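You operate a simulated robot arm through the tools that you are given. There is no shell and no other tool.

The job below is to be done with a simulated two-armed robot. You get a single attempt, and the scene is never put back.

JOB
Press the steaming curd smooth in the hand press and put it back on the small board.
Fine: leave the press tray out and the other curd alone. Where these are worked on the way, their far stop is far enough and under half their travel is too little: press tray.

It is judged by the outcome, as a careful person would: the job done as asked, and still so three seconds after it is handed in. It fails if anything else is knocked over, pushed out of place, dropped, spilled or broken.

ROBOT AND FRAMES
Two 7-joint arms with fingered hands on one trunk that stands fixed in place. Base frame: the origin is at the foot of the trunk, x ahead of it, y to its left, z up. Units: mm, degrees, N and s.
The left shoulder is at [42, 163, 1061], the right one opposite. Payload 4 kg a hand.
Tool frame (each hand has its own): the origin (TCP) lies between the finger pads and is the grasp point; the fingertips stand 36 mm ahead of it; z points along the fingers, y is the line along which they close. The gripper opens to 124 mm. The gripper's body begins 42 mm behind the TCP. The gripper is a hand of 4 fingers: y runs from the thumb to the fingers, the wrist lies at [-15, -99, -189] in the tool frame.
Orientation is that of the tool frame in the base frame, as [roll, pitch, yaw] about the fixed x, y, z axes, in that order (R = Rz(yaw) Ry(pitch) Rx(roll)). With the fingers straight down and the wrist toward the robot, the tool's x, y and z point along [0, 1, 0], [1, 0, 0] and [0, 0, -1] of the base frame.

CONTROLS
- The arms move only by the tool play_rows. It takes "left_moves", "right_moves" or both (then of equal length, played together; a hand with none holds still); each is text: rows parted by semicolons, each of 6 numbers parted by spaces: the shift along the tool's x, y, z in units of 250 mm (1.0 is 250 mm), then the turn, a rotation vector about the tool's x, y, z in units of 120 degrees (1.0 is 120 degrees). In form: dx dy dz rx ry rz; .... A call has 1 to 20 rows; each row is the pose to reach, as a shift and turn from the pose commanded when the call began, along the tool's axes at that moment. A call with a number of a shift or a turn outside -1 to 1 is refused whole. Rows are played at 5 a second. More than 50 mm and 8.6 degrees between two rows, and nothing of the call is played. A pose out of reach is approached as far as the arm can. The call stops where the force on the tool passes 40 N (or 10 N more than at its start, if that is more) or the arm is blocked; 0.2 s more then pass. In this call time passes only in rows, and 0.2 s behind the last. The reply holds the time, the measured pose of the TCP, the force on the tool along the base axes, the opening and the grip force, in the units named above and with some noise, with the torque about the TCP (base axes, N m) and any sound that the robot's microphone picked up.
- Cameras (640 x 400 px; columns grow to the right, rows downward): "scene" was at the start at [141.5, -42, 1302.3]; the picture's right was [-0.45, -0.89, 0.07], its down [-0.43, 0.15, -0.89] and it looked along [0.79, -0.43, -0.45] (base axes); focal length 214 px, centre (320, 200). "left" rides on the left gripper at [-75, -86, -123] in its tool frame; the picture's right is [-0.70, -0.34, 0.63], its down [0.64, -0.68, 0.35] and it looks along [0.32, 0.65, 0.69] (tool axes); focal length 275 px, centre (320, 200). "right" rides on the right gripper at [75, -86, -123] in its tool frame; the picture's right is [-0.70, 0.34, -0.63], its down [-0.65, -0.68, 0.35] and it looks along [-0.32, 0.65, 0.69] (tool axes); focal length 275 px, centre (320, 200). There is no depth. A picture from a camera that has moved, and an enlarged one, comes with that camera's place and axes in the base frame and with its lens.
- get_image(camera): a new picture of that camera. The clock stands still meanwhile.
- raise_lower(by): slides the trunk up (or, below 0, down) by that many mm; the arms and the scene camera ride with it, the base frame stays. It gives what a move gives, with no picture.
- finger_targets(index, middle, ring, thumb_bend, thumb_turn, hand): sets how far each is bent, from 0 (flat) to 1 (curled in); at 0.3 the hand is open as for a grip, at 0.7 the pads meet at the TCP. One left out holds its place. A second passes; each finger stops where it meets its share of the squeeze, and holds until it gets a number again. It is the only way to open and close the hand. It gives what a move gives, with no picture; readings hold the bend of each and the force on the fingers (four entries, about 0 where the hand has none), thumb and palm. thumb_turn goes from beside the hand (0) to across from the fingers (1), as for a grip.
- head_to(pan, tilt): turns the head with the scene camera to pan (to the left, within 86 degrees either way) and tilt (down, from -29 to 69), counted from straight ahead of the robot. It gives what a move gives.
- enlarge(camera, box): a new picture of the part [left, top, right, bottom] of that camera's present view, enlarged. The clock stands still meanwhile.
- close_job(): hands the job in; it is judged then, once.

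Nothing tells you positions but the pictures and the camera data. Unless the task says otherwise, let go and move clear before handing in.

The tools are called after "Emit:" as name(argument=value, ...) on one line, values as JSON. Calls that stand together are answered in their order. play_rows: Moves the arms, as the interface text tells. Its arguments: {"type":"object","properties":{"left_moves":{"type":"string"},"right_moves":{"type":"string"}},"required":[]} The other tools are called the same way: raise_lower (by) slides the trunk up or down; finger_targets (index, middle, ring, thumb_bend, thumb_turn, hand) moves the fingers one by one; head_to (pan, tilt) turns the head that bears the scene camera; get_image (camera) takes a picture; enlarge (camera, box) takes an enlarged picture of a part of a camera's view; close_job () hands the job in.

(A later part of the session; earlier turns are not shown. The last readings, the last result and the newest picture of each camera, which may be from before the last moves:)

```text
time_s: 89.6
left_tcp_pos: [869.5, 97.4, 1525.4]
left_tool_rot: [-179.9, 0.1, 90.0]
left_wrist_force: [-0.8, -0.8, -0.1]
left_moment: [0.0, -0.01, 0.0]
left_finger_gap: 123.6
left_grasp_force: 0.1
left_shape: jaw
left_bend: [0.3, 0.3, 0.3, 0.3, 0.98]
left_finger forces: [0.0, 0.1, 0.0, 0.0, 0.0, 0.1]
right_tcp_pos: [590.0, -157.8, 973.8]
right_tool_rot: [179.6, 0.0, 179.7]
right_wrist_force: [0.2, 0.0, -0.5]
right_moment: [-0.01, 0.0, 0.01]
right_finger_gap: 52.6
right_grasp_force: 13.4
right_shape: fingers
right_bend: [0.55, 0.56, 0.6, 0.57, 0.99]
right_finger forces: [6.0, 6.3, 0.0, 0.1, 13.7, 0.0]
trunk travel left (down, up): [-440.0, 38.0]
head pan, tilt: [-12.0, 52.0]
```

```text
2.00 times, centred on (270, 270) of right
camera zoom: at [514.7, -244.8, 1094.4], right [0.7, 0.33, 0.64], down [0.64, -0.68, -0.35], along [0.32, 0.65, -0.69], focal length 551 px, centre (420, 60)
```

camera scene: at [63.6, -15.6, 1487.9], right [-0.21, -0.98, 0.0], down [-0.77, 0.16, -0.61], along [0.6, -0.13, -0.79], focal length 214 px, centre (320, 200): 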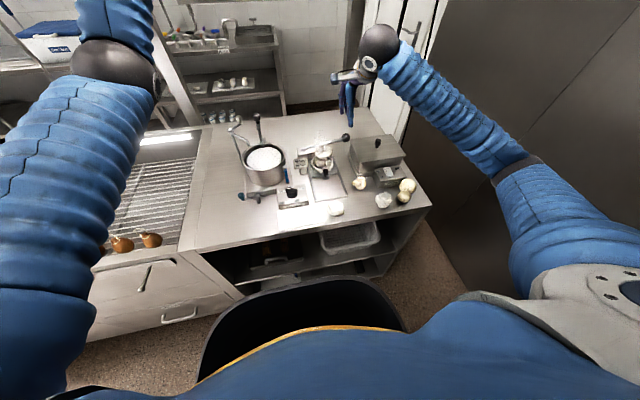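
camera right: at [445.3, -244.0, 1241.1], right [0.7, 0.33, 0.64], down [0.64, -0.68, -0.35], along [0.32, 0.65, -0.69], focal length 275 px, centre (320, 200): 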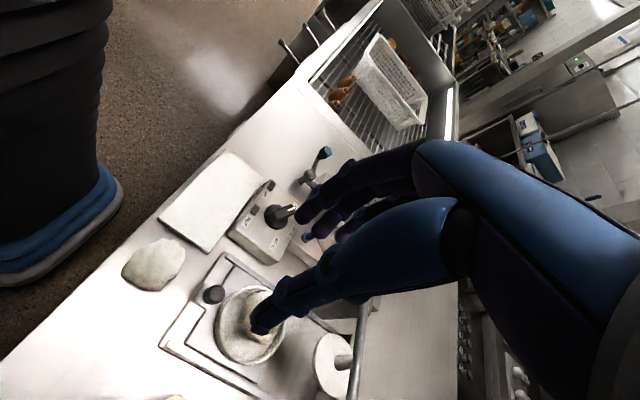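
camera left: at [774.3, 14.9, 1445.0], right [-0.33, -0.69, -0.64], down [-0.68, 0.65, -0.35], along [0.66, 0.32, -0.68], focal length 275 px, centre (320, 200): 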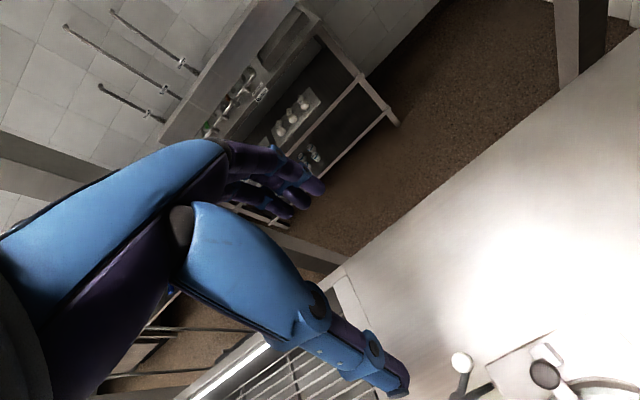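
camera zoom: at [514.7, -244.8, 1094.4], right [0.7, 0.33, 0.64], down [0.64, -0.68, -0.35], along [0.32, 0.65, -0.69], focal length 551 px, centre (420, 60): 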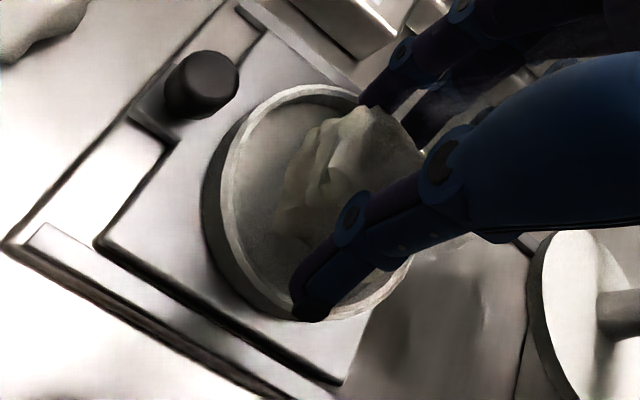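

The curd hangs centred and level. Lowering it again until it touches the ring floor.

Emit:
play_rows(right_moves="0 0 0.016 0 0 0; 0 0 0.032 0 0 0; 0 0 0.044 0 0 0; 0 0 0.044 0 0 0")

Emit:
play_rows(right_moves="0 0 0.006 0 0 0; 0 0 0.012 0 0 0; 0 0 0.012 0 0 0")

Emit:
enlarge(camera="scene", box=[310, 145, 360, 195])

```text
time_s: 90.6
left_tcp_pos: [871.5, 98.5, 1524.6]
left_tool_rot: [180.0, 0.0, 90.1]
left_wrist_force: [-0.1, -0.4, -0.8]
left_moment: [0.01, 0.02, 0.02]
left_finger_gap: 123.8
left_grasp_force: 0.1
left_shape: jaw
left_bend: [0.3, 0.3, 0.3, 0.3, 0.98]
left_finger forces: [0.0, 0.0, 0.0, 0.0, 0.1, 0.1]
right_tcp_pos: [590.1, -157.9, 962.9]
right_tool_rot: [179.6, 0.0, 179.8]
right_wrist_force: [-0.7, -1.0, 1.2]
right_moment: [0.06, 0.02, 0.02]
right_finger_gap: 52.8
right_grasp_force: 13.2
right_shape: fingers
right_bend: [0.55, 0.56, 0.6, 0.57, 0.98]
right_finger forces: [6.3, 6.8, 0.0, 0.0, 14.5, 0.1]
trunk travel left (down, up): [-440.0, 38.0]
head pan, tilt: [-12.0, 52.0]
```

```text
time_s: 91.4
left_tcp_pos: [868.4, 98.8, 1525.3]
left_tool_rot: [-179.9, 0.0, 90.0]
left_wrist_force: [0.0, 0.8, -0.6]
left_moment: [0.03, -0.02, 0.02]
left_finger_gap: 123.6
left_grasp_force: 0.1
left_shape: jaw
left_bend: [0.3, 0.3, 0.3, 0.3, 0.98]
left_finger forces: [0.0, 0.1, 0.0, 0.0, 0.1, 0.0]
right_tcp_pos: [590.5, -158.2, 960.2]
right_tool_rot: [179.6, 0.1, 179.7]
right_wrist_force: [0.1, -1.2, 16.6]
right_moment: [0.17, 0.02, 0.0]
right_finger_gap: 53.7
right_grasp_force: 17.5
right_shape: fingers
right_bend: [0.55, 0.56, 0.6, 0.56, 0.98]
right_finger forces: [7.3, 8.1, 0.0, 0.0, 19.5, 0.0]
trunk travel left (down, up): [-440.0, 38.0]
head pan, tilt: [-12.0, 52.0]
```

```text
8.00 times, centred on (335, 170) of scene
camera zoom: at [63.0, -15.2, 1488.0], right [-0.21, -0.98, 0.0], down [-0.77, 0.16, -0.61], along [0.6, -0.13, -0.79], focal length 1716 px, centre (200, 440)
```

zoom: 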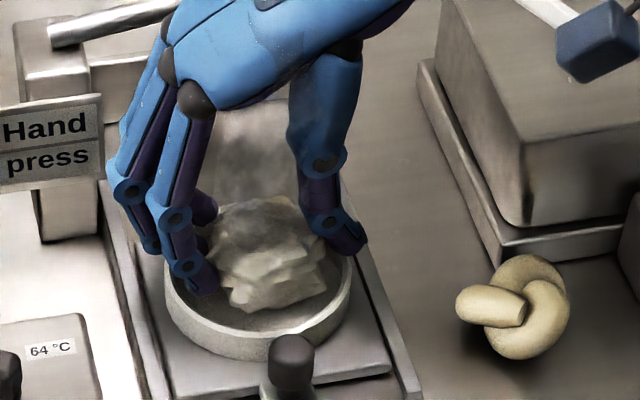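

The curd is seated on the floor of the ring (16 N up). I'll release and rise to look.

Emit:
play_rows(right_moves="0 0 -0.004 0 0 0; 0 0 -0.004 0 0 0")

Emit:
finger_targets(hand="right", index=0.5, middle=0.5, ring=0.5, thumb_bend=0.5)

Emit:
finger_targets(hand="right", index=0.42, middle=0.42, ring=0.42, thumb_bend=0.42)

Emit:
play_rows(right_moves="0 0 -0.08 0 0 0; 0 0 -0.16 0 0 0; 0 0 -0.24 0 0 0; 0 0 -0.32 0 0 0; 0.07 0 -0.4 0 0 0; 0.14 0 -0.48 0 0 0; 0.21 0 -0.56 0 0 0; 0.28 0 -0.62 0 0 0")

Emit:
enlarge(camera="scene", box=[318, 157, 353, 192])

Emit:
enlarge(camera="right", box=[150, 220, 350, 400])

```text
time_s: 92.0
left_tcp_pos: [869.2, 97.3, 1524.7]
left_tool_rot: [-179.9, -0.1, 90.0]
left_wrist_force: [0.2, 0.2, -0.5]
left_moment: [0.0, 0.02, 0.0]
left_finger_gap: 123.7
left_grasp_force: 0.0
left_shape: jaw
left_bend: [0.3, 0.3, 0.3, 0.3, 0.98]
left_finger forces: [0.1, 0.0, 0.0, 0.0, 0.0, 0.1]
right_tcp_pos: [589.1, -158.7, 959.7]
right_tool_rot: [179.7, 0.1, 179.9]
right_wrist_force: [0.2, -1.1, 13.9]
right_moment: [0.19, -0.01, 0.02]
right_finger_gap: 53.5
right_grasp_force: 17.2
right_shape: fingers
right_bend: [0.55, 0.56, 0.6, 0.56, 0.98]
right_finger forces: [7.2, 8.3, 0.0, 0.0, 18.3, 0.1]
trunk travel left (down, up): [-440.0, 38.0]
head pan, tilt: [-12.0, 52.0]
```

```text
time_s: 93.0
left_tcp_pos: [869.5, 97.2, 1524.4]
left_tool_rot: [-179.9, 0.0, 89.9]
left_wrist_force: [0.3, 0.0, 0.4]
left_moment: [0.0, -0.02, 0.01]
left_finger_gap: 123.3
left_grasp_force: 0.1
left_shape: jaw
left_bend: [0.3, 0.3, 0.3, 0.3, 0.98]
left_finger forces: [0.1, 0.1, 0.0, 0.0, 0.0, 0.1]
right_tcp_pos: [589.7, -158.2, 960.2]
right_tool_rot: [179.7, 0.1, 179.8]
right_wrist_force: [0.4, -0.5, -0.9]
right_moment: [-0.01, 0.0, -0.01]
right_finger_gap: 62.1
right_grasp_force: 0.0
right_shape: fingers
right_bend: [0.5, 0.5, 0.5, 0.5, 0.98]
right_finger forces: [0.0, 0.0, 0.1, 0.1, 0.0, 0.0]
trunk travel left (down, up): [-440.0, 38.0]
head pan, tilt: [-12.0, 52.0]
```

```text
time_s: 94.0
left_tcp_pos: [871.2, 97.3, 1524.6]
left_tool_rot: [180.0, 0.0, 90.0]
left_wrist_force: [-0.1, -0.4, -0.3]
left_moment: [0.01, 0.02, -0.03]
left_finger_gap: 123.5
left_grasp_force: 0.0
left_shape: jaw
left_bend: [0.3, 0.3, 0.3, 0.3, 0.98]
left_finger forces: [0.0, 0.0, 0.0, 0.0, 0.0, 0.0]
right_tcp_pos: [590.0, -158.5, 958.9]
right_tool_rot: [179.6, 0.0, 179.8]
right_wrist_force: [0.6, -0.8, -0.3]
right_moment: [0.0, -0.01, -0.01]
right_finger_gap: 86.8
right_grasp_force: 0.1
right_shape: fingers
right_bend: [0.42, 0.42, 0.42, 0.42, 0.97]
right_finger forces: [0.1, 0.0, 0.0, 0.0, 0.0, 0.1]
trunk travel left (down, up): [-440.0, 38.0]
head pan, tilt: [-12.0, 52.0]
```

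```text
time_s: 95.8
left_tcp_pos: [869.5, 98.9, 1524.6]
left_tool_rot: [180.0, 0.0, 90.0]
left_wrist_force: [-0.8, 0.0, -0.7]
left_moment: [-0.01, 0.0, -0.02]
left_finger_gap: 123.6
left_grasp_force: 0.0
left_shape: jaw
left_bend: [0.3, 0.3, 0.3, 0.3, 0.98]
left_finger forces: [0.0, 0.0, 0.0, 0.1, 0.0, 0.1]
right_tcp_pos: [518.8, -157.5, 1115.7]
right_tool_rot: [179.6, 0.1, 179.8]
right_wrist_force: [0.1, -0.2, 0.3]
right_moment: [-0.02, 0.0, 0.02]
right_finger_gap: 86.8
right_grasp_force: 0.1
right_shape: fingers
right_bend: [0.42, 0.42, 0.42, 0.42, 0.97]
right_finger forces: [0.0, 0.0, 0.0, 0.0, 0.0, 0.1]
trunk travel left (down, up): [-440.0, 38.0]
head pan, tilt: [-12.0, 52.0]
```

```text
11.43 times, centred on (336, 174) of scene
camera zoom: at [63.4, -15.4, 1487.9], right [-0.21, -0.98, 0.0], down [-0.77, 0.16, -0.61], along [0.6, -0.13, -0.79], focal length 2451 px, centre (143, 491)
```

zoom: 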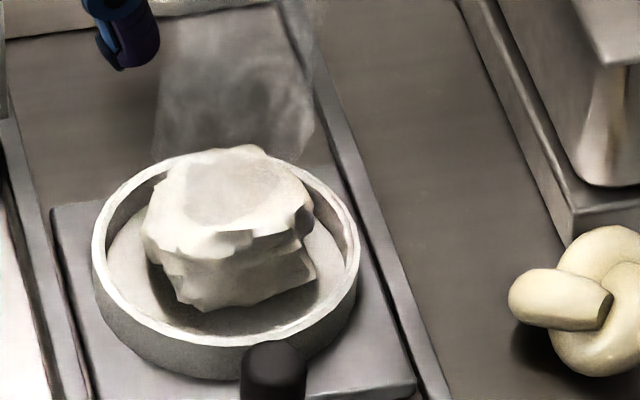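

```text
2.22 times, centred on (250, 310) of right
camera zoom: at [443.9, -244.8, 1236.6], right [0.7, 0.33, 0.64], down [0.64, -0.68, -0.35], along [0.32, 0.65, -0.69], focal length 612 px, centre (476, -44)
```

zoom: 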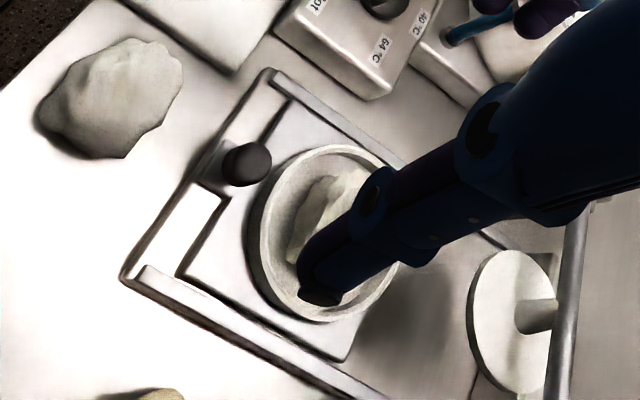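

The curd is now centred and sits flat on the ring floor. I'll repeat the tray push: tilt, preshape, and come down around the knob at [529, -156].

Emit:
finger_targets(hand="right", index=0.52, middle=0.52, ring=0.46, thumb_bend=0.52, thumb_turn=0.98)

Emit:
play_rows(right_moves="0 0 0.037 0 -0.037 0; 0 0 0.074 0 -0.074 0; 0 0 0.11 0 -0.11 0; 0 0 0.147 0 -0.147 0; 0 0 0.184 0 -0.184 0; 0 0 0.22 0 -0.221 0; 0 0 0.22 0 -0.221 0")

Emit:
play_rows(right_moves="0.036 0.001 0.071 0 0 0; 0.073 0.002 0.143 0 0 0; 0.109 0.003 0.214 0 0 0; 0.145 0.004 0.285 0 0 0; 0.182 0.004 0.357 0 0 0; 0.212 0.004 0.416 0 0 0; 0.212 0.004 0.416 0 0 0")

Emit:
get_image(camera="right")

```text
time_s: 96.8
left_tcp_pos: [869.9, 98.5, 1523.8]
left_tool_rot: [-180.0, 0.0, 89.9]
left_wrist_force: [-0.4, 0.6, 0.1]
left_moment: [-0.01, 0.02, -0.04]
left_finger_gap: 123.7
left_grasp_force: 0.1
left_shape: jaw
left_bend: [0.3, 0.3, 0.3, 0.3, 0.98]
left_finger forces: [0.0, 0.1, 0.0, 0.1, 0.0, 0.1]
right_tcp_pos: [521.2, -158.8, 1115.0]
right_tool_rot: [179.6, 0.0, 179.8]
right_wrist_force: [0.6, -0.2, -1.0]
right_moment: [0.01, 0.0, 0.01]
right_finger_gap: 56.1
right_grasp_force: 0.0
right_shape: fingers
right_bend: [0.52, 0.52, 0.46, 0.52, 0.98]
right_finger forces: [0.1, 0.0, 0.0, 0.0, 0.0, 0.0]
trunk travel left (down, up): [-440.0, 38.0]
head pan, tilt: [-12.0, 52.0]
```

```text
time_s: 98.4
left_tcp_pos: [869.8, 97.7, 1525.8]
left_tool_rot: [-179.8, 0.0, 90.0]
left_wrist_force: [0.6, 0.0, 0.4]
left_moment: [-0.01, -0.02, -0.01]
left_finger_gap: 123.7
left_grasp_force: 0.1
left_shape: jaw
left_bend: [0.3, 0.3, 0.3, 0.3, 0.98]
left_finger forces: [0.0, 0.1, 0.1, 0.0, 0.0, 0.0]
right_tcp_pos: [520.8, -158.1, 1059.5]
right_tool_rot: [179.7, 26.5, 179.6]
right_wrist_force: [-0.9, -0.2, 1.2]
right_moment: [-0.03, 0.0, -0.01]
right_finger_gap: 55.8
right_grasp_force: 0.0
right_shape: fingers
right_bend: [0.52, 0.52, 0.46, 0.52, 0.98]
right_finger forces: [0.0, 0.0, 0.1, 0.0, 0.1, 0.1]
trunk travel left (down, up): [-440.0, 38.0]
head pan, tilt: [-12.0, 52.0]
```

```text
time_s: 100.0
left_tcp_pos: [870.6, 97.4, 1523.9]
left_tool_rot: [180.0, 0.1, 90.0]
left_wrist_force: [0.8, -0.3, 0.3]
left_moment: [0.03, -0.01, -0.01]
left_finger_gap: 123.8
left_grasp_force: 0.0
left_shape: jaw
left_bend: [0.3, 0.3, 0.3, 0.3, 0.98]
left_finger forces: [0.1, 0.0, 0.0, 0.0, 0.0, 0.1]
right_tcp_pos: [519.0, -156.4, 941.5]
right_tool_rot: [179.6, 26.5, 179.7]
right_wrist_force: [0.2, -0.2, 0.0]
right_moment: [-0.02, -0.01, -0.01]
right_finger_gap: 55.9
right_grasp_force: 0.1
right_shape: fingers
right_bend: [0.52, 0.52, 0.46, 0.52, 0.98]
right_finger forces: [0.0, 0.1, 0.0, 0.1, 0.0, 0.0]
trunk travel left (down, up): [-440.0, 38.0]
head pan, tilt: [-12.0, 52.0]
```

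```text
taken
camera right: at [396.2, -242.4, 1017.7], right [0.34, 0.33, 0.88], down [0.73, -0.68, -0.03], along [0.59, 0.65, -0.47], focal length 275 px, centre (320, 200)
```

right: 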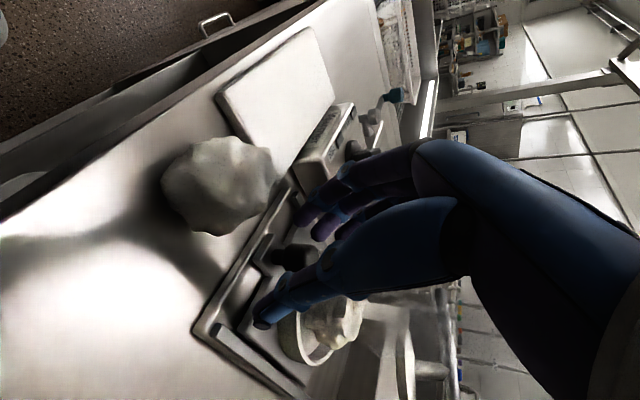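

Knob is again between the digits. Closing and pushing the tray in slowly.

Emit:
finger_targets(hand="right", index=0.74, middle=0.74, thumb_bend=0.8)

Emit:
play_rows(right_moves="-0.0358 0 0.0178 0 0 0; -0.0716 0 0.0357 0 0 0; -0.1074 0 0.0535 0 0 0; -0.1432 0 0.0714 0 0 0; -0.179 0 0.0892 0 0 0; -0.179 0 0.0892 0 0 0")

Emit:
enlarge(camera="right", box=[180, 140, 440, 400])

```text
time_s: 101.0
left_tcp_pos: [870.6, 96.4, 1524.3]
left_tool_rot: [-179.9, 0.1, 90.0]
left_wrist_force: [0.0, 0.4, 0.3]
left_moment: [-0.01, 0.02, -0.01]
left_finger_gap: 123.6
left_grasp_force: 0.2
left_shape: jaw
left_bend: [0.3, 0.3, 0.3, 0.3, 0.98]
left_finger forces: [0.0, 0.1, 0.2, 0.0, 0.0, 0.0]
right_tcp_pos: [518.8, -156.9, 943.1]
right_tool_rot: [179.6, 26.5, 179.6]
right_wrist_force: [-0.1, -9.4, -4.8]
right_moment: [-0.16, 0.06, -0.01]
right_finger_gap: 14.4
right_grasp_force: 18.6
right_shape: fingers
right_bend: [0.65, 0.68, 0.46, 0.66, 0.99]
right_finger forces: [8.3, 6.5, 0.1, 0.0, 22.1, 0.0]
trunk travel left (down, up): [-440.0, 38.0]
head pan, tilt: [-12.0, 52.0]
```

```text
time_s: 102.4
left_tcp_pos: [870.7, 96.2, 1525.1]
left_tool_rot: [-179.8, 0.1, 90.0]
left_wrist_force: [0.1, 0.0, 0.2]
left_moment: [0.0, 0.02, 0.02]
left_finger_gap: 123.7
left_grasp_force: 0.0
left_shape: jaw
left_bend: [0.3, 0.3, 0.3, 0.3, 0.98]
left_finger forces: [0.0, 0.0, 0.0, 0.1, 0.1, 0.1]
right_tcp_pos: [570.1, -156.7, 943.7]
right_tool_rot: [179.6, 26.5, 179.6]
right_wrist_force: [0.4, -7.6, -10.6]
right_moment: [-0.12, 0.07, 0.03]
right_finger_gap: 14.3
right_grasp_force: 18.4
right_shape: fingers
right_bend: [0.65, 0.68, 0.46, 0.66, 0.99]
right_finger forces: [10.3, 6.8, 0.0, 0.0, 19.4, 0.0]
trunk travel left (down, up): [-440.0, 38.0]
head pan, tilt: [-12.0, 52.0]
```

```text
1.54 times, centred on (310, 270) of right
camera zoom: at [447.1, -243.7, 1018.0], right [0.34, 0.33, 0.88], down [0.73, -0.68, -0.03], along [0.59, 0.65, -0.47], focal length 424 px, centre (335, 92)
```

zoom: 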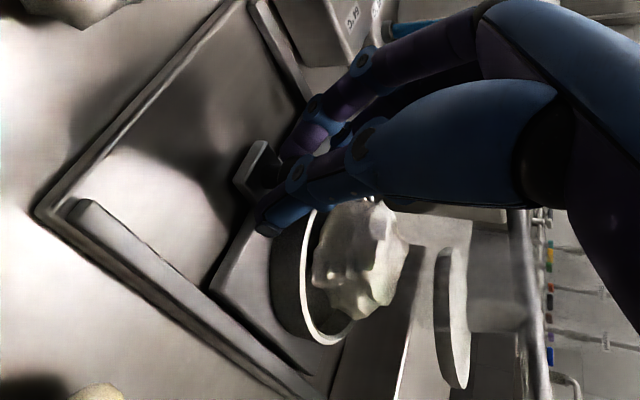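

Emit:
play_rows(right_moves="-0.0358 0 0.0178 0 0 0; -0.0716 0 0.0357 0 0 0; -0.1074 0 0.0535 0 0 0; -0.1253 0 0.0624 0 0 0; -0.136 0 0.0678 0 0 0; -0.136 0 0.0678 0 0 0")

Emit:
enlarge(camera="right", box=[180, 140, 440, 400])

Emit:
enlarge(camera="scene", box=[285, 125, 385, 205])

```text
time_s: 103.8
left_tcp_pos: [870.4, 96.0, 1524.6]
left_tool_rot: [180.0, 0.0, 90.0]
left_wrist_force: [-0.4, 0.5, 0.2]
left_moment: [0.01, 0.01, -0.01]
left_finger_gap: 123.4
left_grasp_force: 0.0
left_shape: jaw
left_bend: [0.3, 0.3, 0.3, 0.3, 0.98]
left_finger forces: [0.0, 0.1, 0.1, 0.0, 0.0, 0.0]
right_tcp_pos: [607.5, -158.0, 942.0]
right_tool_rot: [179.7, 26.5, 179.7]
right_wrist_force: [1.7, -7.7, -11.0]
right_moment: [-0.15, 0.07, -0.02]
right_finger_gap: 14.0
right_grasp_force: 19.0
right_shape: fingers
right_bend: [0.65, 0.68, 0.46, 0.66, 0.98]
right_finger forces: [9.7, 7.0, 0.0, 0.0, 20.1, 0.0]
trunk travel left (down, up): [-440.0, 38.0]
head pan, tilt: [-12.0, 52.0]
```

```text
1.54 times, centred on (310, 270) of right
camera zoom: at [484.9, -243.5, 1018.0], right [0.34, 0.33, 0.88], down [0.73, -0.68, -0.03], along [0.59, 0.65, -0.47], focal length 424 px, centre (335, 92)
```

zoom: 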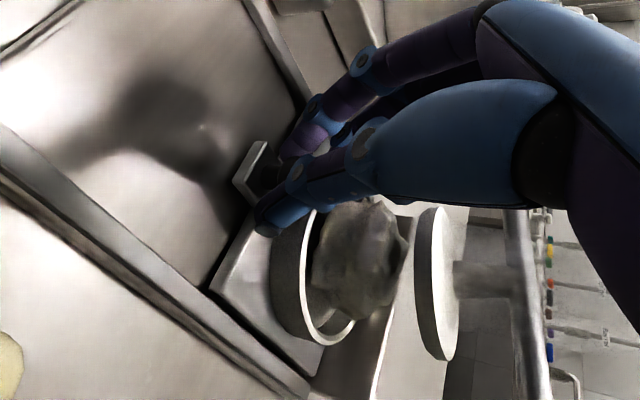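

```text
5.00 times, centred on (335, 165) of scene
camera zoom: at [64.7, -16.1, 1487.8], right [-0.21, -0.98, 0.0], down [-0.77, 0.16, -0.61], along [0.6, -0.13, -0.79], focal length 1072 px, centre (245, 375)
```

zoom: 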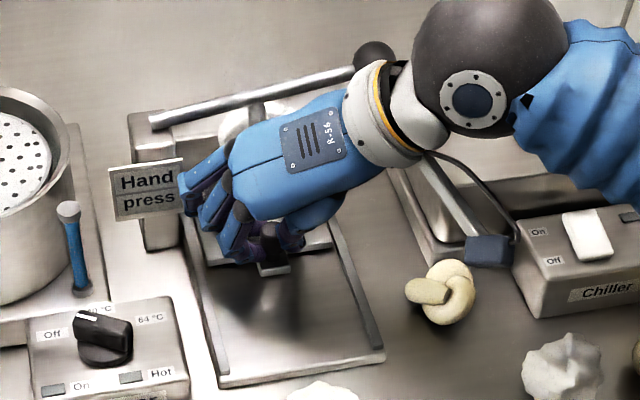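

Emit:
play_rows(right_moves="-0.0107 0 0.0053 0 0 0; -0.0215 0 0.0107 0 0 0; -0.0215 0 0.0107 0 0 0")

```text
time_s: 104.6
left_tcp_pos: [869.4, 97.1, 1526.1]
left_tool_rot: [-180.0, 0.0, 89.9]
left_wrist_force: [0.9, -0.6, 0.1]
left_moment: [-0.01, -0.02, 0.0]
left_finger_gap: 123.8
left_grasp_force: 0.0
left_shape: jaw
left_bend: [0.3, 0.3, 0.3, 0.3, 0.98]
left_finger forces: [0.1, 0.0, 0.0, 0.0, 0.0, 0.1]
right_tcp_pos: [611.2, -158.0, 941.7]
right_tool_rot: [179.6, 26.4, 179.7]
right_wrist_force: [-13.4, -11.1, -5.9]
right_moment: [-0.2, 0.39, 0.05]
right_finger_gap: 14.3
right_grasp_force: 20.3
right_shape: fingers
right_bend: [0.65, 0.71, 0.46, 0.66, 0.97]
right_finger forces: [11.4, 4.9, 0.0, 0.0, 23.8, 0.0]
trunk travel left (down, up): [-440.0, 38.0]
head pan, tilt: [-12.0, 52.0]
```

The tray is at its stop (13 N). Releasing and retreating along the same corridor, then back to the fist posture above the lever ball.

Emit:
finger_targets(hand="right", index=0.5, middle=0.5, thumb_bend=0.5, thumb_turn=0.98)

Emit:
play_rows(right_moves="0.03 0 -0.065 0 0 0; 0.06 0 -0.13 0 0 0; 0.09 0 -0.21 0 0 0; 0.11 0 -0.3 0 0 0; 0.13 0 -0.39 0 0 0; 0.15 0 -0.48 0 0 0; 0.17 0 -0.56 0 0 0; 0.187 0 -0.62 0 0 0")

Emit:
enlarge(camera="scene", box=[300, 130, 370, 200])

```text
time_s: 105.6
left_tcp_pos: [870.3, 96.7, 1524.6]
left_tool_rot: [-180.0, 0.1, 90.0]
left_wrist_force: [-0.2, 0.0, -0.1]
left_moment: [0.01, -0.01, 0.03]
left_finger_gap: 123.7
left_grasp_force: 0.1
left_shape: jaw
left_bend: [0.3, 0.3, 0.3, 0.3, 0.98]
left_finger forces: [0.0, 0.1, 0.1, 0.0, 0.0, 0.0]
right_tcp_pos: [612.5, -158.2, 943.0]
right_tool_rot: [179.7, 26.4, 179.7]
right_wrist_force: [0.7, 0.4, 0.0]
right_moment: [-0.02, -0.01, 0.0]
right_finger_gap: 61.7
right_grasp_force: 0.1
right_shape: fingers
right_bend: [0.5, 0.5, 0.46, 0.5, 0.98]
right_finger forces: [0.0, 0.0, 0.1, 0.1, 0.0, 0.1]
trunk travel left (down, up): [-440.0, 38.0]
head pan, tilt: [-12.0, 52.0]
```

```text
time_s: 107.4
left_tcp_pos: [870.2, 98.2, 1525.1]
left_tool_rot: [179.9, -0.1, 89.9]
left_wrist_force: [0.8, -0.5, 0.2]
left_moment: [0.02, 0.0, 0.0]
left_finger_gap: 123.8
left_grasp_force: 0.0
left_shape: jaw
left_bend: [0.3, 0.3, 0.3, 0.3, 0.98]
left_finger forces: [0.0, 0.0, 0.0, 0.0, 0.0, 0.0]
right_tcp_pos: [502.1, -156.9, 1061.9]
right_tool_rot: [179.4, 26.5, 179.5]
right_wrist_force: [-0.3, -0.2, 0.4]
right_moment: [0.02, -0.04, 0.0]
right_finger_gap: 61.9
right_grasp_force: 0.0
right_shape: fingers
right_bend: [0.5, 0.5, 0.46, 0.5, 0.98]
right_finger forces: [0.0, 0.0, 0.0, 0.1, 0.0, 0.0]
trunk travel left (down, up): [-440.0, 38.0]
head pan, tilt: [-12.0, 52.0]
```

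```text
5.71 times, centred on (335, 165) of scene
camera zoom: at [63.7, -15.3, 1487.9], right [-0.21, -0.98, 0.0], down [-0.77, 0.16, -0.61], along [0.6, -0.13, -0.79], focal length 1226 px, centre (234, 400)
```

zoom: 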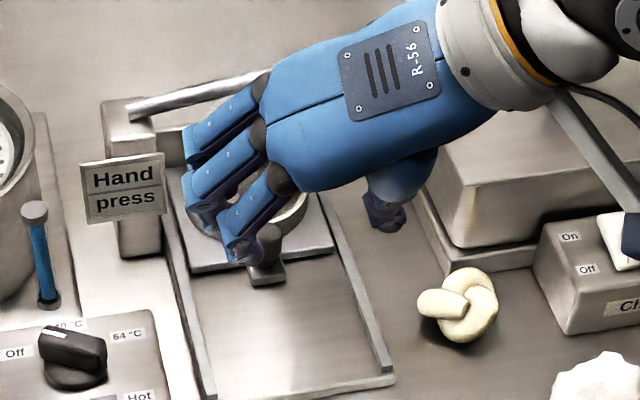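

Emit:
play_rows(right_moves="-0.018 0 -0.036 0 0.037 0; -0.036 0 -0.072 0 0.074 0; -0.054 0 -0.108 0 0.11 0; -0.071 0 -0.143 0 0.147 0; -0.089 0 -0.179 0 0.184 0; -0.107 0 -0.215 0 0.221 0; -0.107 0 -0.215 0 0.221 0")

Emit:
finger_targets(hand="right", index=1.0, middle=1.0, ring=1.0, thumb_bend=0.3)

Emit:
play_rows(right_moves="-0.048 -0.026 0 0 0 0.0625; -0.096 -0.052 0 0 0 0.125; -0.143 -0.078 0 0 0 0.1875; -0.191 -0.104 0 0 0 0.25; -0.239 -0.13 0 0 0 0.3125; -0.287 -0.156 0 0 0 0.375; -0.334 -0.182 0 0 0 0.4375; -0.382 -0.208 0 0 0 0.5; -0.43 -0.234 0 0 0 0.5625; -0.478 -0.26 0 0 0 0.625; -0.525 -0.286 0 0 0 0.6875; -0.573 -0.308 0 0 0 0.75; -0.573 -0.308 0 0 0 0.75")

Emit:
get_image(camera="right")

Emit:
enlarge(camera="scene", box=[300, 95, 380, 175])

```text
time_s: 109.0
left_tcp_pos: [869.7, 97.9, 1525.4]
left_tool_rot: [179.9, 0.0, 90.0]
left_wrist_force: [-0.7, 0.3, -0.5]
left_moment: [0.0, -0.01, -0.02]
left_finger_gap: 123.5
left_grasp_force: 0.1
left_shape: jaw
left_bend: [0.3, 0.3, 0.3, 0.3, 0.98]
left_finger forces: [0.1, 0.0, 0.1, 0.0, 0.1, 0.1]
right_tcp_pos: [501.8, -157.2, 1122.1]
right_tool_rot: [179.7, -0.1, 179.8]
right_wrist_force: [-0.6, 0.6, 0.3]
right_moment: [0.02, 0.03, 0.01]
right_finger_gap: 62.2
right_grasp_force: 0.0
right_shape: fingers
right_bend: [0.5, 0.5, 0.46, 0.5, 0.98]
right_finger forces: [0.0, 0.0, 0.1, 0.0, 0.0, 0.0]
trunk travel left (down, up): [-440.0, 38.0]
head pan, tilt: [-12.0, 52.0]
```

```text
time_s: 110.0
left_tcp_pos: [870.0, 97.2, 1524.9]
left_tool_rot: [180.0, 0.0, 89.9]
left_wrist_force: [0.3, 0.8, 0.0]
left_moment: [0.01, 0.04, 0.0]
left_finger_gap: 123.7
left_grasp_force: 0.1
left_shape: jaw
left_bend: [0.3, 0.3, 0.3, 0.3, 0.98]
left_finger forces: [0.0, 0.1, 0.1, 0.0, 0.1, 0.0]
right_tcp_pos: [503.2, -156.4, 1121.5]
right_tool_rot: [179.6, 0.1, 179.9]
right_wrist_force: [0.0, 0.1, 0.1]
right_moment: [0.0, -0.01, -0.02]
right_finger_gap: 79.0
right_grasp_force: 0.1
right_shape: fingers
right_bend: [1.0, 1.0, 1.0, 0.3, 0.96]
right_finger forces: [0.0, 0.0, 0.1, 0.1, 0.0, 0.1]
trunk travel left (down, up): [-440.0, 38.0]
head pan, tilt: [-12.0, 52.0]
```

```text
time_s: 112.8
left_tcp_pos: [868.9, 97.9, 1525.3]
left_tool_rot: [-180.0, 0.1, 90.0]
left_wrist_force: [-1.0, -0.5, 0.2]
left_moment: [0.03, -0.01, -0.01]
left_finger_gap: 123.9
left_grasp_force: 0.1
left_shape: jaw
left_bend: [0.3, 0.3, 0.3, 0.3, 0.98]
left_finger forces: [0.0, 0.0, 0.0, 0.0, 0.1, 0.0]
right_tcp_pos: [644.1, -236.2, 1120.2]
right_tool_rot: [-180.0, -0.3, 89.7]
right_wrist_force: [0.0, -0.2, 0.3]
right_moment: [-0.01, 0.0, 0.01]
right_finger_gap: 79.4
right_grasp_force: 0.1
right_shape: fingers
right_bend: [1.0, 1.0, 1.0, 0.3, 0.96]
right_finger forces: [0.1, 0.0, 0.1, 0.0, 0.0, 0.0]
trunk travel left (down, up): [-440.0, 38.0]
head pan, tilt: [-12.0, 52.0]
```

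```text
taken
camera right: at [559.0, -161.7, 1243.7], right [0.33, -0.7, 0.63], down [-0.68, -0.64, -0.35], along [0.65, -0.31, -0.69], focal length 275 px, centre (320, 200)
```

right: 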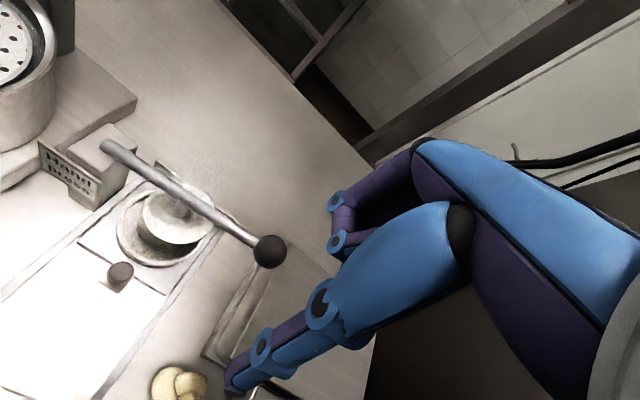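

```text
5.00 times, centred on (340, 135) of scene
camera zoom: at [63.6, -15.6, 1487.9], right [-0.21, -0.98, 0.0], down [-0.77, 0.16, -0.61], along [0.6, -0.13, -0.79], focal length 1072 px, centre (220, 525)
```

zoom: 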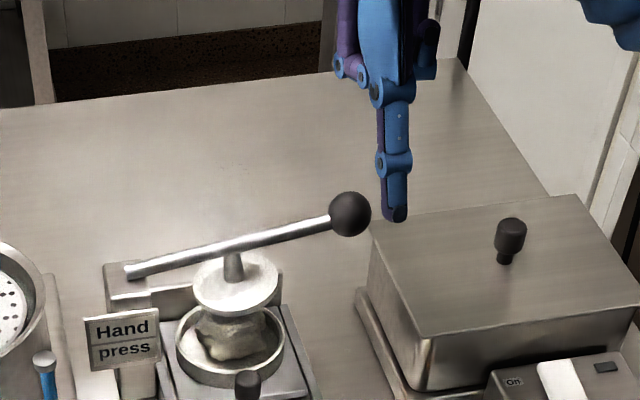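

The curd is centred under the plate. Lowering the fist on the ball and pressing, slowing near contact.

Emit:
play_rows(right_moves="0 0 0.06 0 0 0; 0 0 0.12 0 0 0; 0 0 0.18 0 0 0; 0 0 0.24 0 0 0; 0 0 0.3 0 0 0; 0 0 0.34 0 0 0; 0 0 0.38 0 0 0; 0 0 0.41 0 0 0; 0 0 0.434 0 0 0; 0 0 0.45 0 0 0")

Emit:
enlarge(camera="scene", box=[310, 105, 380, 175])

```text
time_s: 115.0
left_tcp_pos: [870.2, 97.6, 1524.1]
left_tool_rot: [-180.0, 0.0, 90.1]
left_wrist_force: [-1.3, 1.1, -1.0]
left_moment: [0.0, 0.06, 0.03]
left_finger_gap: 123.9
left_grasp_force: 0.1
left_shape: jaw
left_bend: [0.3, 0.3, 0.3, 0.3, 0.98]
left_finger forces: [0.0, 0.0, 0.1, 0.0, 0.1, 0.1]
right_tcp_pos: [646.3, -233.8, 1008.7]
right_tool_rot: [-180.0, -0.3, 89.8]
right_wrist_force: [-0.8, -1.3, 1.3]
right_moment: [-0.03, -0.02, -0.06]
right_finger_gap: 79.4
right_grasp_force: 0.4
right_shape: fingers
right_bend: [1.0, 1.0, 1.0, 0.3, 0.96]
right_finger forces: [0.0, 1.4, 0.1, 0.0, 0.0, 0.0]
trunk travel left (down, up): [-440.0, 38.0]
head pan, tilt: [-12.0, 52.0]
```

```text
5.71 times, centred on (345, 140) of scene
camera zoom: at [63.9, -15.3, 1487.8], right [-0.21, -0.98, 0.0], down [-0.77, 0.16, -0.61], along [0.6, -0.13, -0.79], focal length 1226 px, centre (177, 543)
```

zoom: 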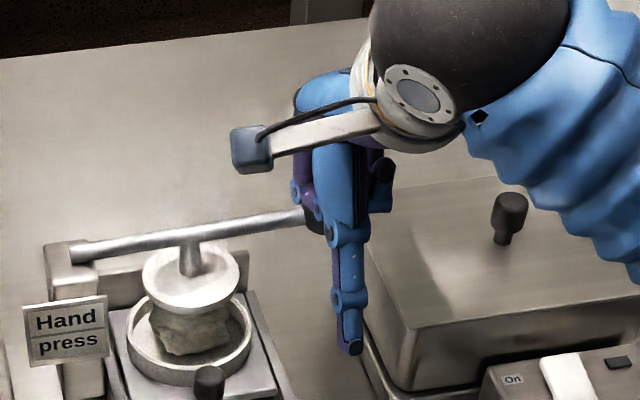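

Contact with the ball is made and the lever is following. Pressing on in small steps.

Emit:
play_rows(right_moves="0 0 0.012 0 0 0; 0 0 0.024 0 0 0; 0 0 0.036 0 0 0; 0 0 0.048 0 0 0; 0 0 0.056 0 0 0; 0 0 0.064 0 0 0; 0 0 0.072 0 0 0; 0 0 0.08 0 0 0; 0 0 0.088 0 0 0; 0 0 0.096 0 0 0; 0 0 0.104 0 0 0; 0 0 0.112 0 0 0")

Emit:
enlarge(camera="scene", box=[310, 115, 380, 185])

```text
time_s: 117.6
left_tcp_pos: [867.1, 98.1, 1525.7]
left_tool_rot: [-180.0, 0.0, 90.0]
left_wrist_force: [0.2, -0.2, 0.3]
left_moment: [-0.02, 0.0, 0.02]
left_finger_gap: 123.9
left_grasp_force: 0.1
left_shape: jaw
left_bend: [0.3, 0.3, 0.3, 0.3, 0.98]
left_finger forces: [0.0, 0.0, 0.0, 0.1, 0.0, 0.1]
right_tcp_pos: [643.0, -235.1, 980.8]
right_tool_rot: [-180.0, -0.3, 89.8]
right_wrist_force: [-13.7, -1.5, 13.0]
right_moment: [-0.1, -0.42, -0.15]
right_finger_gap: 79.5
right_grasp_force: 9.4
right_shape: fingers
right_bend: [1.0, 1.0, 1.0, 0.3, 0.96]
right_finger forces: [0.6, 17.8, 0.0, 0.0, 0.1, 0.0]
trunk travel left (down, up): [-440.0, 38.0]
head pan, tilt: [-12.0, 52.0]
```

```text
5.71 times, centred on (345, 150) of scene
camera zoom: at [61.8, -15.1, 1488.0], right [-0.21, -0.98, 0.0], down [-0.77, 0.16, -0.61], along [0.6, -0.13, -0.79], focal length 1226 px, centre (177, 486)
```

zoom: 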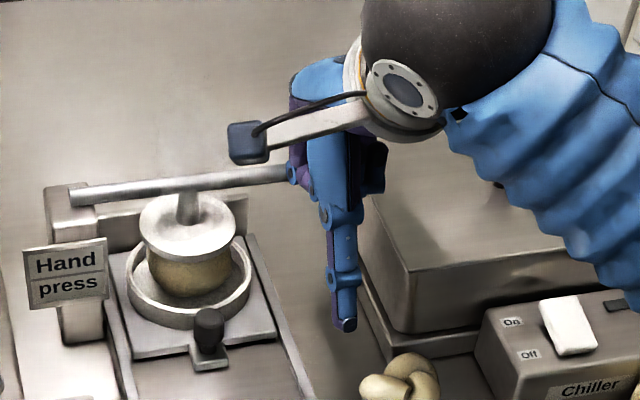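

Success: under the plate the curd now looks smooth and rounded. I'll ease off; the lever springs back by itself.

Emit:
play_rows(right_moves="0 0 -0.03 0 0 0; 0 0 -0.06 0 0 0; 0 0 -0.1 0 0 0; 0 0 -0.16 0 0 0; 0 0 -0.24 0 0 0; 0 0 -0.34 0 0 0; 0 -0.1 -0.44 0 0 0; 0 -0.2 -0.5 0 0 0; 0 -0.3 -0.54 0 0 0")

Emit:
enlarge(camera="scene", box=[310, 130, 360, 180])

Emit:
get_image(camera="right")

```text
time_s: 119.6
left_tcp_pos: [869.2, 97.4, 1524.9]
left_tool_rot: [180.0, 0.0, 90.0]
left_wrist_force: [0.9, 0.3, 0.1]
left_moment: [-0.02, -0.02, 0.01]
left_finger_gap: 123.6
left_grasp_force: 0.0
left_shape: jaw
left_bend: [0.3, 0.3, 0.3, 0.3, 0.98]
left_finger forces: [0.0, 0.0, 0.0, 0.0, 0.1, 0.0]
right_tcp_pos: [569.5, -234.7, 1115.0]
right_tool_rot: [179.9, -0.3, 89.9]
right_wrist_force: [-0.6, -0.4, -0.4]
right_moment: [0.0, 0.0, -0.03]
right_finger_gap: 79.3
right_grasp_force: 0.0
right_shape: fingers
right_bend: [1.0, 1.0, 1.0, 0.3, 0.96]
right_finger forces: [0.1, 0.0, 0.0, 0.0, 0.0, 0.1]
trunk travel left (down, up): [-440.0, 38.0]
head pan, tilt: [-12.0, 52.0]
```

```text
8.00 times, centred on (335, 155) of scene
camera zoom: at [63.3, -15.3, 1487.9], right [-0.21, -0.98, 0.0], down [-0.77, 0.16, -0.61], along [0.6, -0.13, -0.79], focal length 1716 px, centre (200, 560)
```

zoom: 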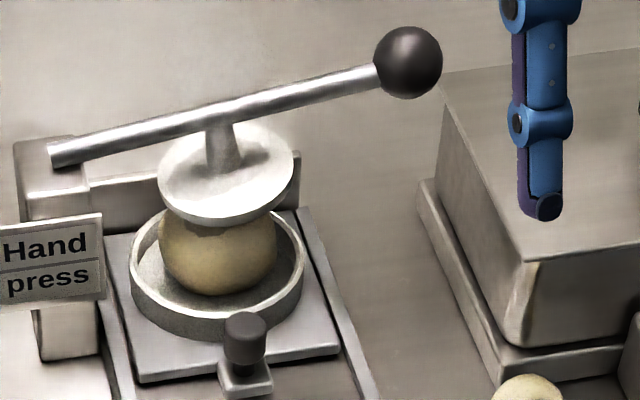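

```text
taken
camera right: at [483.3, -160.4, 1237.9], right [0.34, -0.7, 0.63], down [-0.68, -0.64, -0.35], along [0.65, -0.31, -0.69], focal length 275 px, centre (320, 200)
```

right: 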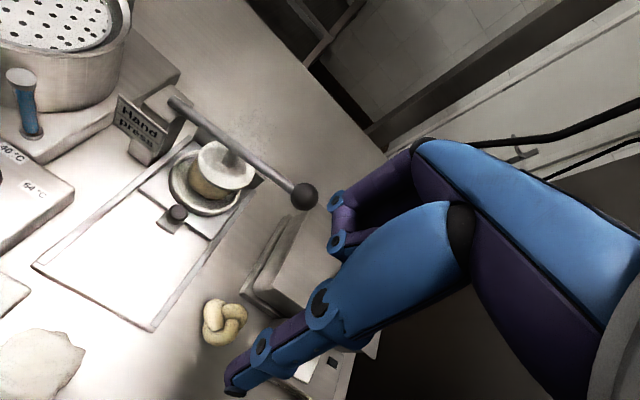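

The curd is now a smooth ball in the ring. Next I pull the tray out the same way as before: turn, preshape, tilt, and slide in around the knob.

Emit:
play_rows(right_moves="0.026 -0.0225 0 0 0 -0.0625; 0.052 -0.045 0 0 0 -0.125; 0.078 -0.0675 0 0 0 -0.1875; 0.104 -0.09 0 0 0 -0.25; 0.13 -0.1125 0 0 0 -0.3125; 0.156 -0.135 0 0 0 -0.375; 0.181 -0.1575 0 0 0 -0.4375; 0.207 -0.18 0 0 0 -0.5; 0.233 -0.2025 0 0 0 -0.5625; 0.259 -0.225 0 0 0 -0.625; 0.285 -0.2475 0 0 0 -0.6875; 0.311 -0.27 0 0 0 -0.75; 0.311 -0.27 0 0 0 -0.75")

Emit:
finger_targets(hand="right", index=0.52, middle=0.52, ring=0.46, thumb_bend=0.52, thumb_turn=0.98)

Emit:
play_rows(right_moves="0 0 0.04 0 -0.037 0; 0 0 0.08 0 -0.074 0; 0 0 0.12 0 -0.11 0; 0 0 0.16 0 -0.147 0; 0 0 0.2 0 -0.184 0; 0 0 0.2 0 -0.221 0; 0 0 0.2 0 -0.221 0")

```text
time_s: 122.4
left_tcp_pos: [869.2, 97.8, 1525.7]
left_tool_rot: [179.9, 0.1, 89.9]
left_wrist_force: [-0.1, -0.2, 0.8]
left_moment: [0.0, 0.01, -0.01]
left_finger_gap: 124.0
left_grasp_force: 0.1
left_shape: jaw
left_bend: [0.3, 0.3, 0.3, 0.3, 0.98]
left_finger forces: [0.0, 0.0, 0.0, 0.1, 0.0, 0.0]
right_tcp_pos: [502.4, -156.8, 1115.4]
right_tool_rot: [179.6, 0.0, 179.8]
right_wrist_force: [0.8, 0.4, -0.5]
right_moment: [0.0, -0.01, 0.0]
right_finger_gap: 79.2
right_grasp_force: 0.1
right_shape: fingers
right_bend: [1.0, 1.0, 1.0, 0.3, 0.96]
right_finger forces: [0.0, 0.0, 0.1, 0.1, 0.1, 0.0]
trunk travel left (down, up): [-440.0, 38.0]
head pan, tilt: [-12.0, 52.0]
```

```text
time_s: 123.4
left_tcp_pos: [870.1, 98.1, 1524.5]
left_tool_rot: [180.0, 0.0, 90.1]
left_wrist_force: [-0.3, -0.3, 0.6]
left_moment: [0.0, 0.01, 0.0]
left_finger_gap: 123.6
left_grasp_force: 0.1
left_shape: jaw
left_bend: [0.3, 0.3, 0.3, 0.3, 0.98]
left_finger forces: [0.0, 0.1, 0.0, 0.0, 0.0, 0.1]
right_tcp_pos: [501.3, -156.5, 1116.2]
right_tool_rot: [179.7, -0.1, 179.8]
right_wrist_force: [0.1, 0.0, -0.5]
right_moment: [0.02, 0.01, 0.02]
right_finger_gap: 56.0
right_grasp_force: 0.0
right_shape: fingers
right_bend: [0.52, 0.52, 0.46, 0.52, 0.98]
right_finger forces: [0.0, 0.0, 0.0, 0.0, 0.0, 0.0]
trunk travel left (down, up): [-440.0, 38.0]
head pan, tilt: [-12.0, 52.0]
```

```text
time_s: 125.0
left_tcp_pos: [869.5, 97.8, 1525.4]
left_tool_rot: [-179.9, 0.0, 90.1]
left_wrist_force: [-0.1, 0.1, -0.4]
left_moment: [0.01, -0.05, -0.02]
left_finger_gap: 123.9
left_grasp_force: 0.1
left_shape: jaw
left_bend: [0.3, 0.3, 0.3, 0.3, 0.98]
left_finger forces: [0.1, 0.0, 0.0, 0.1, 0.0, 0.1]
right_tcp_pos: [501.5, -156.5, 1064.5]
right_tool_rot: [179.7, 26.5, 179.6]
right_wrist_force: [-0.7, 0.6, -0.3]
right_moment: [0.0, 0.02, 0.0]
right_finger_gap: 55.8
right_grasp_force: 0.0
right_shape: fingers
right_bend: [0.52, 0.52, 0.46, 0.52, 0.98]
right_finger forces: [0.0, 0.0, 0.0, 0.0, 0.1, 0.0]
trunk travel left (down, up): [-440.0, 38.0]
head pan, tilt: [-12.0, 52.0]
```

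The hand is in the pinch posture at [501, -156, 1064]. Now the corridor: down in front of the knob, then forward around it.

Emit:
play_rows(right_moves="0.016 0 0.101 0 0 0; 0.033 0 0.202 0 0 0; 0.049 0 0.302 0 0 0; 0.066 0 0.403 0 0 0; 0.082 0 0.504 0 0 0; 0.041 0 0.526 0 0 0; 0 0 0.548 0 0 0; -0.042 0 0.57 0 0 0; -0.083 0 0.592 0 0 0; -0.124 0 0.614 0 0 0; -0.165 0 0.636 0 0 0; -0.165 0 0.636 0 0 0")

Emit:
get_image(camera="right")

Emit:
enlarge(camera="scene", box=[285, 125, 385, 205])

```text
time_s: 127.6
left_tcp_pos: [869.5, 96.4, 1524.4]
left_tool_rot: [-180.0, -0.1, 90.0]
left_wrist_force: [-0.1, -0.3, -0.7]
left_moment: [0.01, 0.0, 0.04]
left_finger_gap: 123.5
left_grasp_force: 0.1
left_shape: jaw
left_bend: [0.3, 0.3, 0.3, 0.3, 0.98]
left_finger forces: [0.0, 0.0, 0.1, 0.0, 0.0, 0.0]
right_tcp_pos: [609.4, -156.1, 942.1]
right_tool_rot: [179.6, 26.5, 179.7]
right_wrist_force: [-0.4, 0.1, 1.4]
right_moment: [-0.01, 0.02, -0.01]
right_finger_gap: 55.8
right_grasp_force: 0.2
right_shape: fingers
right_bend: [0.52, 0.52, 0.46, 0.52, 0.98]
right_finger forces: [0.0, 0.1, 0.0, 0.0, 0.0, 0.0]
trunk travel left (down, up): [-440.0, 38.0]
head pan, tilt: [-12.0, 52.0]
```

```text
taken
camera right: at [487.5, -242.2, 1017.3], right [0.34, 0.33, 0.88], down [0.73, -0.68, -0.03], along [0.59, 0.65, -0.47], focal length 275 px, centre (320, 200)
```

right: 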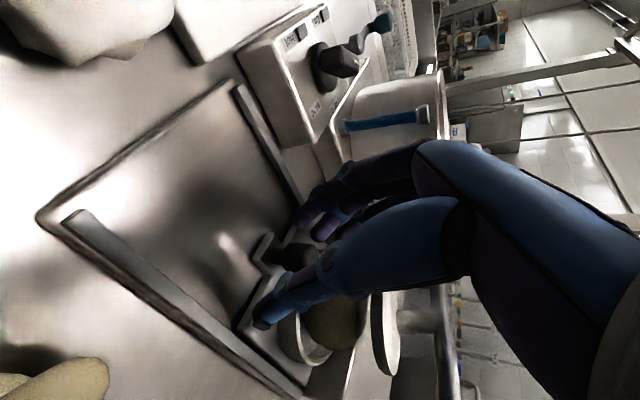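

```text
5.00 times, centred on (335, 165) of scene
camera zoom: at [63.7, -15.4, 1487.8], right [-0.21, -0.98, 0.0], down [-0.77, 0.16, -0.61], along [0.6, -0.13, -0.79], focal length 1072 px, centre (245, 375)
```

zoom: 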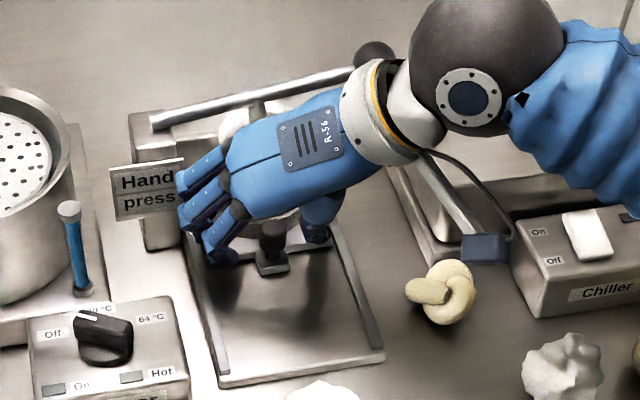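

The knob is again nicely straddled. Closing and pulling the tray out gently.

Emit:
finger_targets(hand="right", index=0.74, middle=0.74, thumb_bend=0.8)

Emit:
play_rows(right_moves="0.0286 0 -0.0138 0 0 0; 0.0573 0 -0.0276 0 0 0; 0.0859 0 -0.0414 0 0 0; 0.1146 0 -0.0552 0 0 0; 0.1432 0 -0.069 0 0 0; 0.1719 0 -0.0828 0 0 0; 0.2005 0 -0.0966 0 0 0; 0.2292 0 -0.1104 0 0 0; 0.2578 0 -0.1242 0 0 0; 0.2865 0 -0.138 0 0 0; 0.3115 0 -0.15 0 0 0; 0.3115 0 -0.15 0 0 0")

Emit:
enlarge(camera="right", box=[180, 140, 440, 400])

Emit:
enlarge(camera="scene", box=[285, 125, 385, 205])

```text
time_s: 128.6
left_tcp_pos: [869.1, 97.3, 1525.2]
left_tool_rot: [-179.9, 0.0, 89.9]
left_wrist_force: [-0.1, 0.8, 0.4]
left_moment: [-0.03, 0.01, 0.03]
left_finger_gap: 123.5
left_grasp_force: 0.0
left_shape: jaw
left_bend: [0.3, 0.3, 0.3, 0.3, 0.98]
left_finger forces: [0.1, 0.0, 0.1, 0.0, 0.0, 0.0]
right_tcp_pos: [610.3, -157.4, 941.2]
right_tool_rot: [179.7, 26.5, 179.7]
right_wrist_force: [0.6, -11.8, -2.3]
right_moment: [-0.15, 0.02, 0.0]
right_finger_gap: 14.6
right_grasp_force: 19.7
right_shape: fingers
right_bend: [0.65, 0.71, 0.46, 0.65, 0.99]
right_finger forces: [7.9, 6.4, 0.1, 0.1, 24.7, 0.0]
trunk travel left (down, up): [-440.0, 38.0]
head pan, tilt: [-12.0, 52.0]
```

```text
time_s: 131.2
left_tcp_pos: [869.2, 97.0, 1524.7]
left_tool_rot: [179.9, 0.0, 90.0]
left_wrist_force: [-0.6, -0.8, -0.2]
left_moment: [0.03, 0.03, -0.03]
left_finger_gap: 123.5
left_grasp_force: 0.1
left_shape: jaw
left_bend: [0.3, 0.3, 0.3, 0.3, 0.98]
left_finger forces: [0.1, 0.1, 0.0, 0.0, 0.0, 0.0]
right_tcp_pos: [523.1, -157.3, 940.7]
right_tool_rot: [179.6, 26.5, 179.6]
right_wrist_force: [-1.3, -13.6, 6.6]
right_moment: [-0.21, 0.0, 0.01]
right_finger_gap: 14.3
right_grasp_force: 21.5
right_shape: fingers
right_bend: [0.66, 0.72, 0.46, 0.65, 0.99]
right_finger forces: [6.9, 8.2, 0.0, 0.0, 28.6, 0.0]
trunk travel left (down, up): [-440.0, 38.0]
head pan, tilt: [-12.0, 52.0]
```

```text
1.54 times, centred on (310, 270) of right
camera zoom: at [401.0, -243.1, 1015.9], right [0.34, 0.33, 0.88], down [0.73, -0.68, -0.03], along [0.59, 0.65, -0.47], focal length 424 px, centre (335, 92)
```

zoom: 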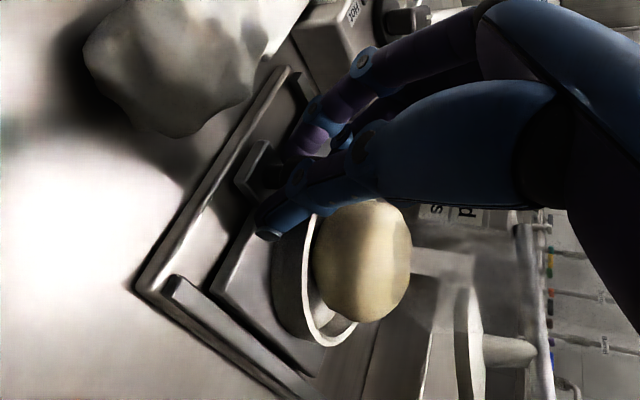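

```text
5.00 times, centred on (335, 165) of scene
camera zoom: at [63.5, -16.4, 1487.9], right [-0.21, -0.98, 0.0], down [-0.77, 0.16, -0.61], along [0.6, -0.13, -0.79], focal length 1072 px, centre (245, 375)
```

zoom: 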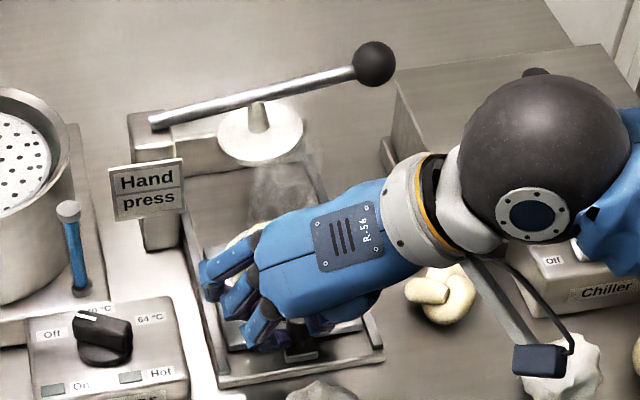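

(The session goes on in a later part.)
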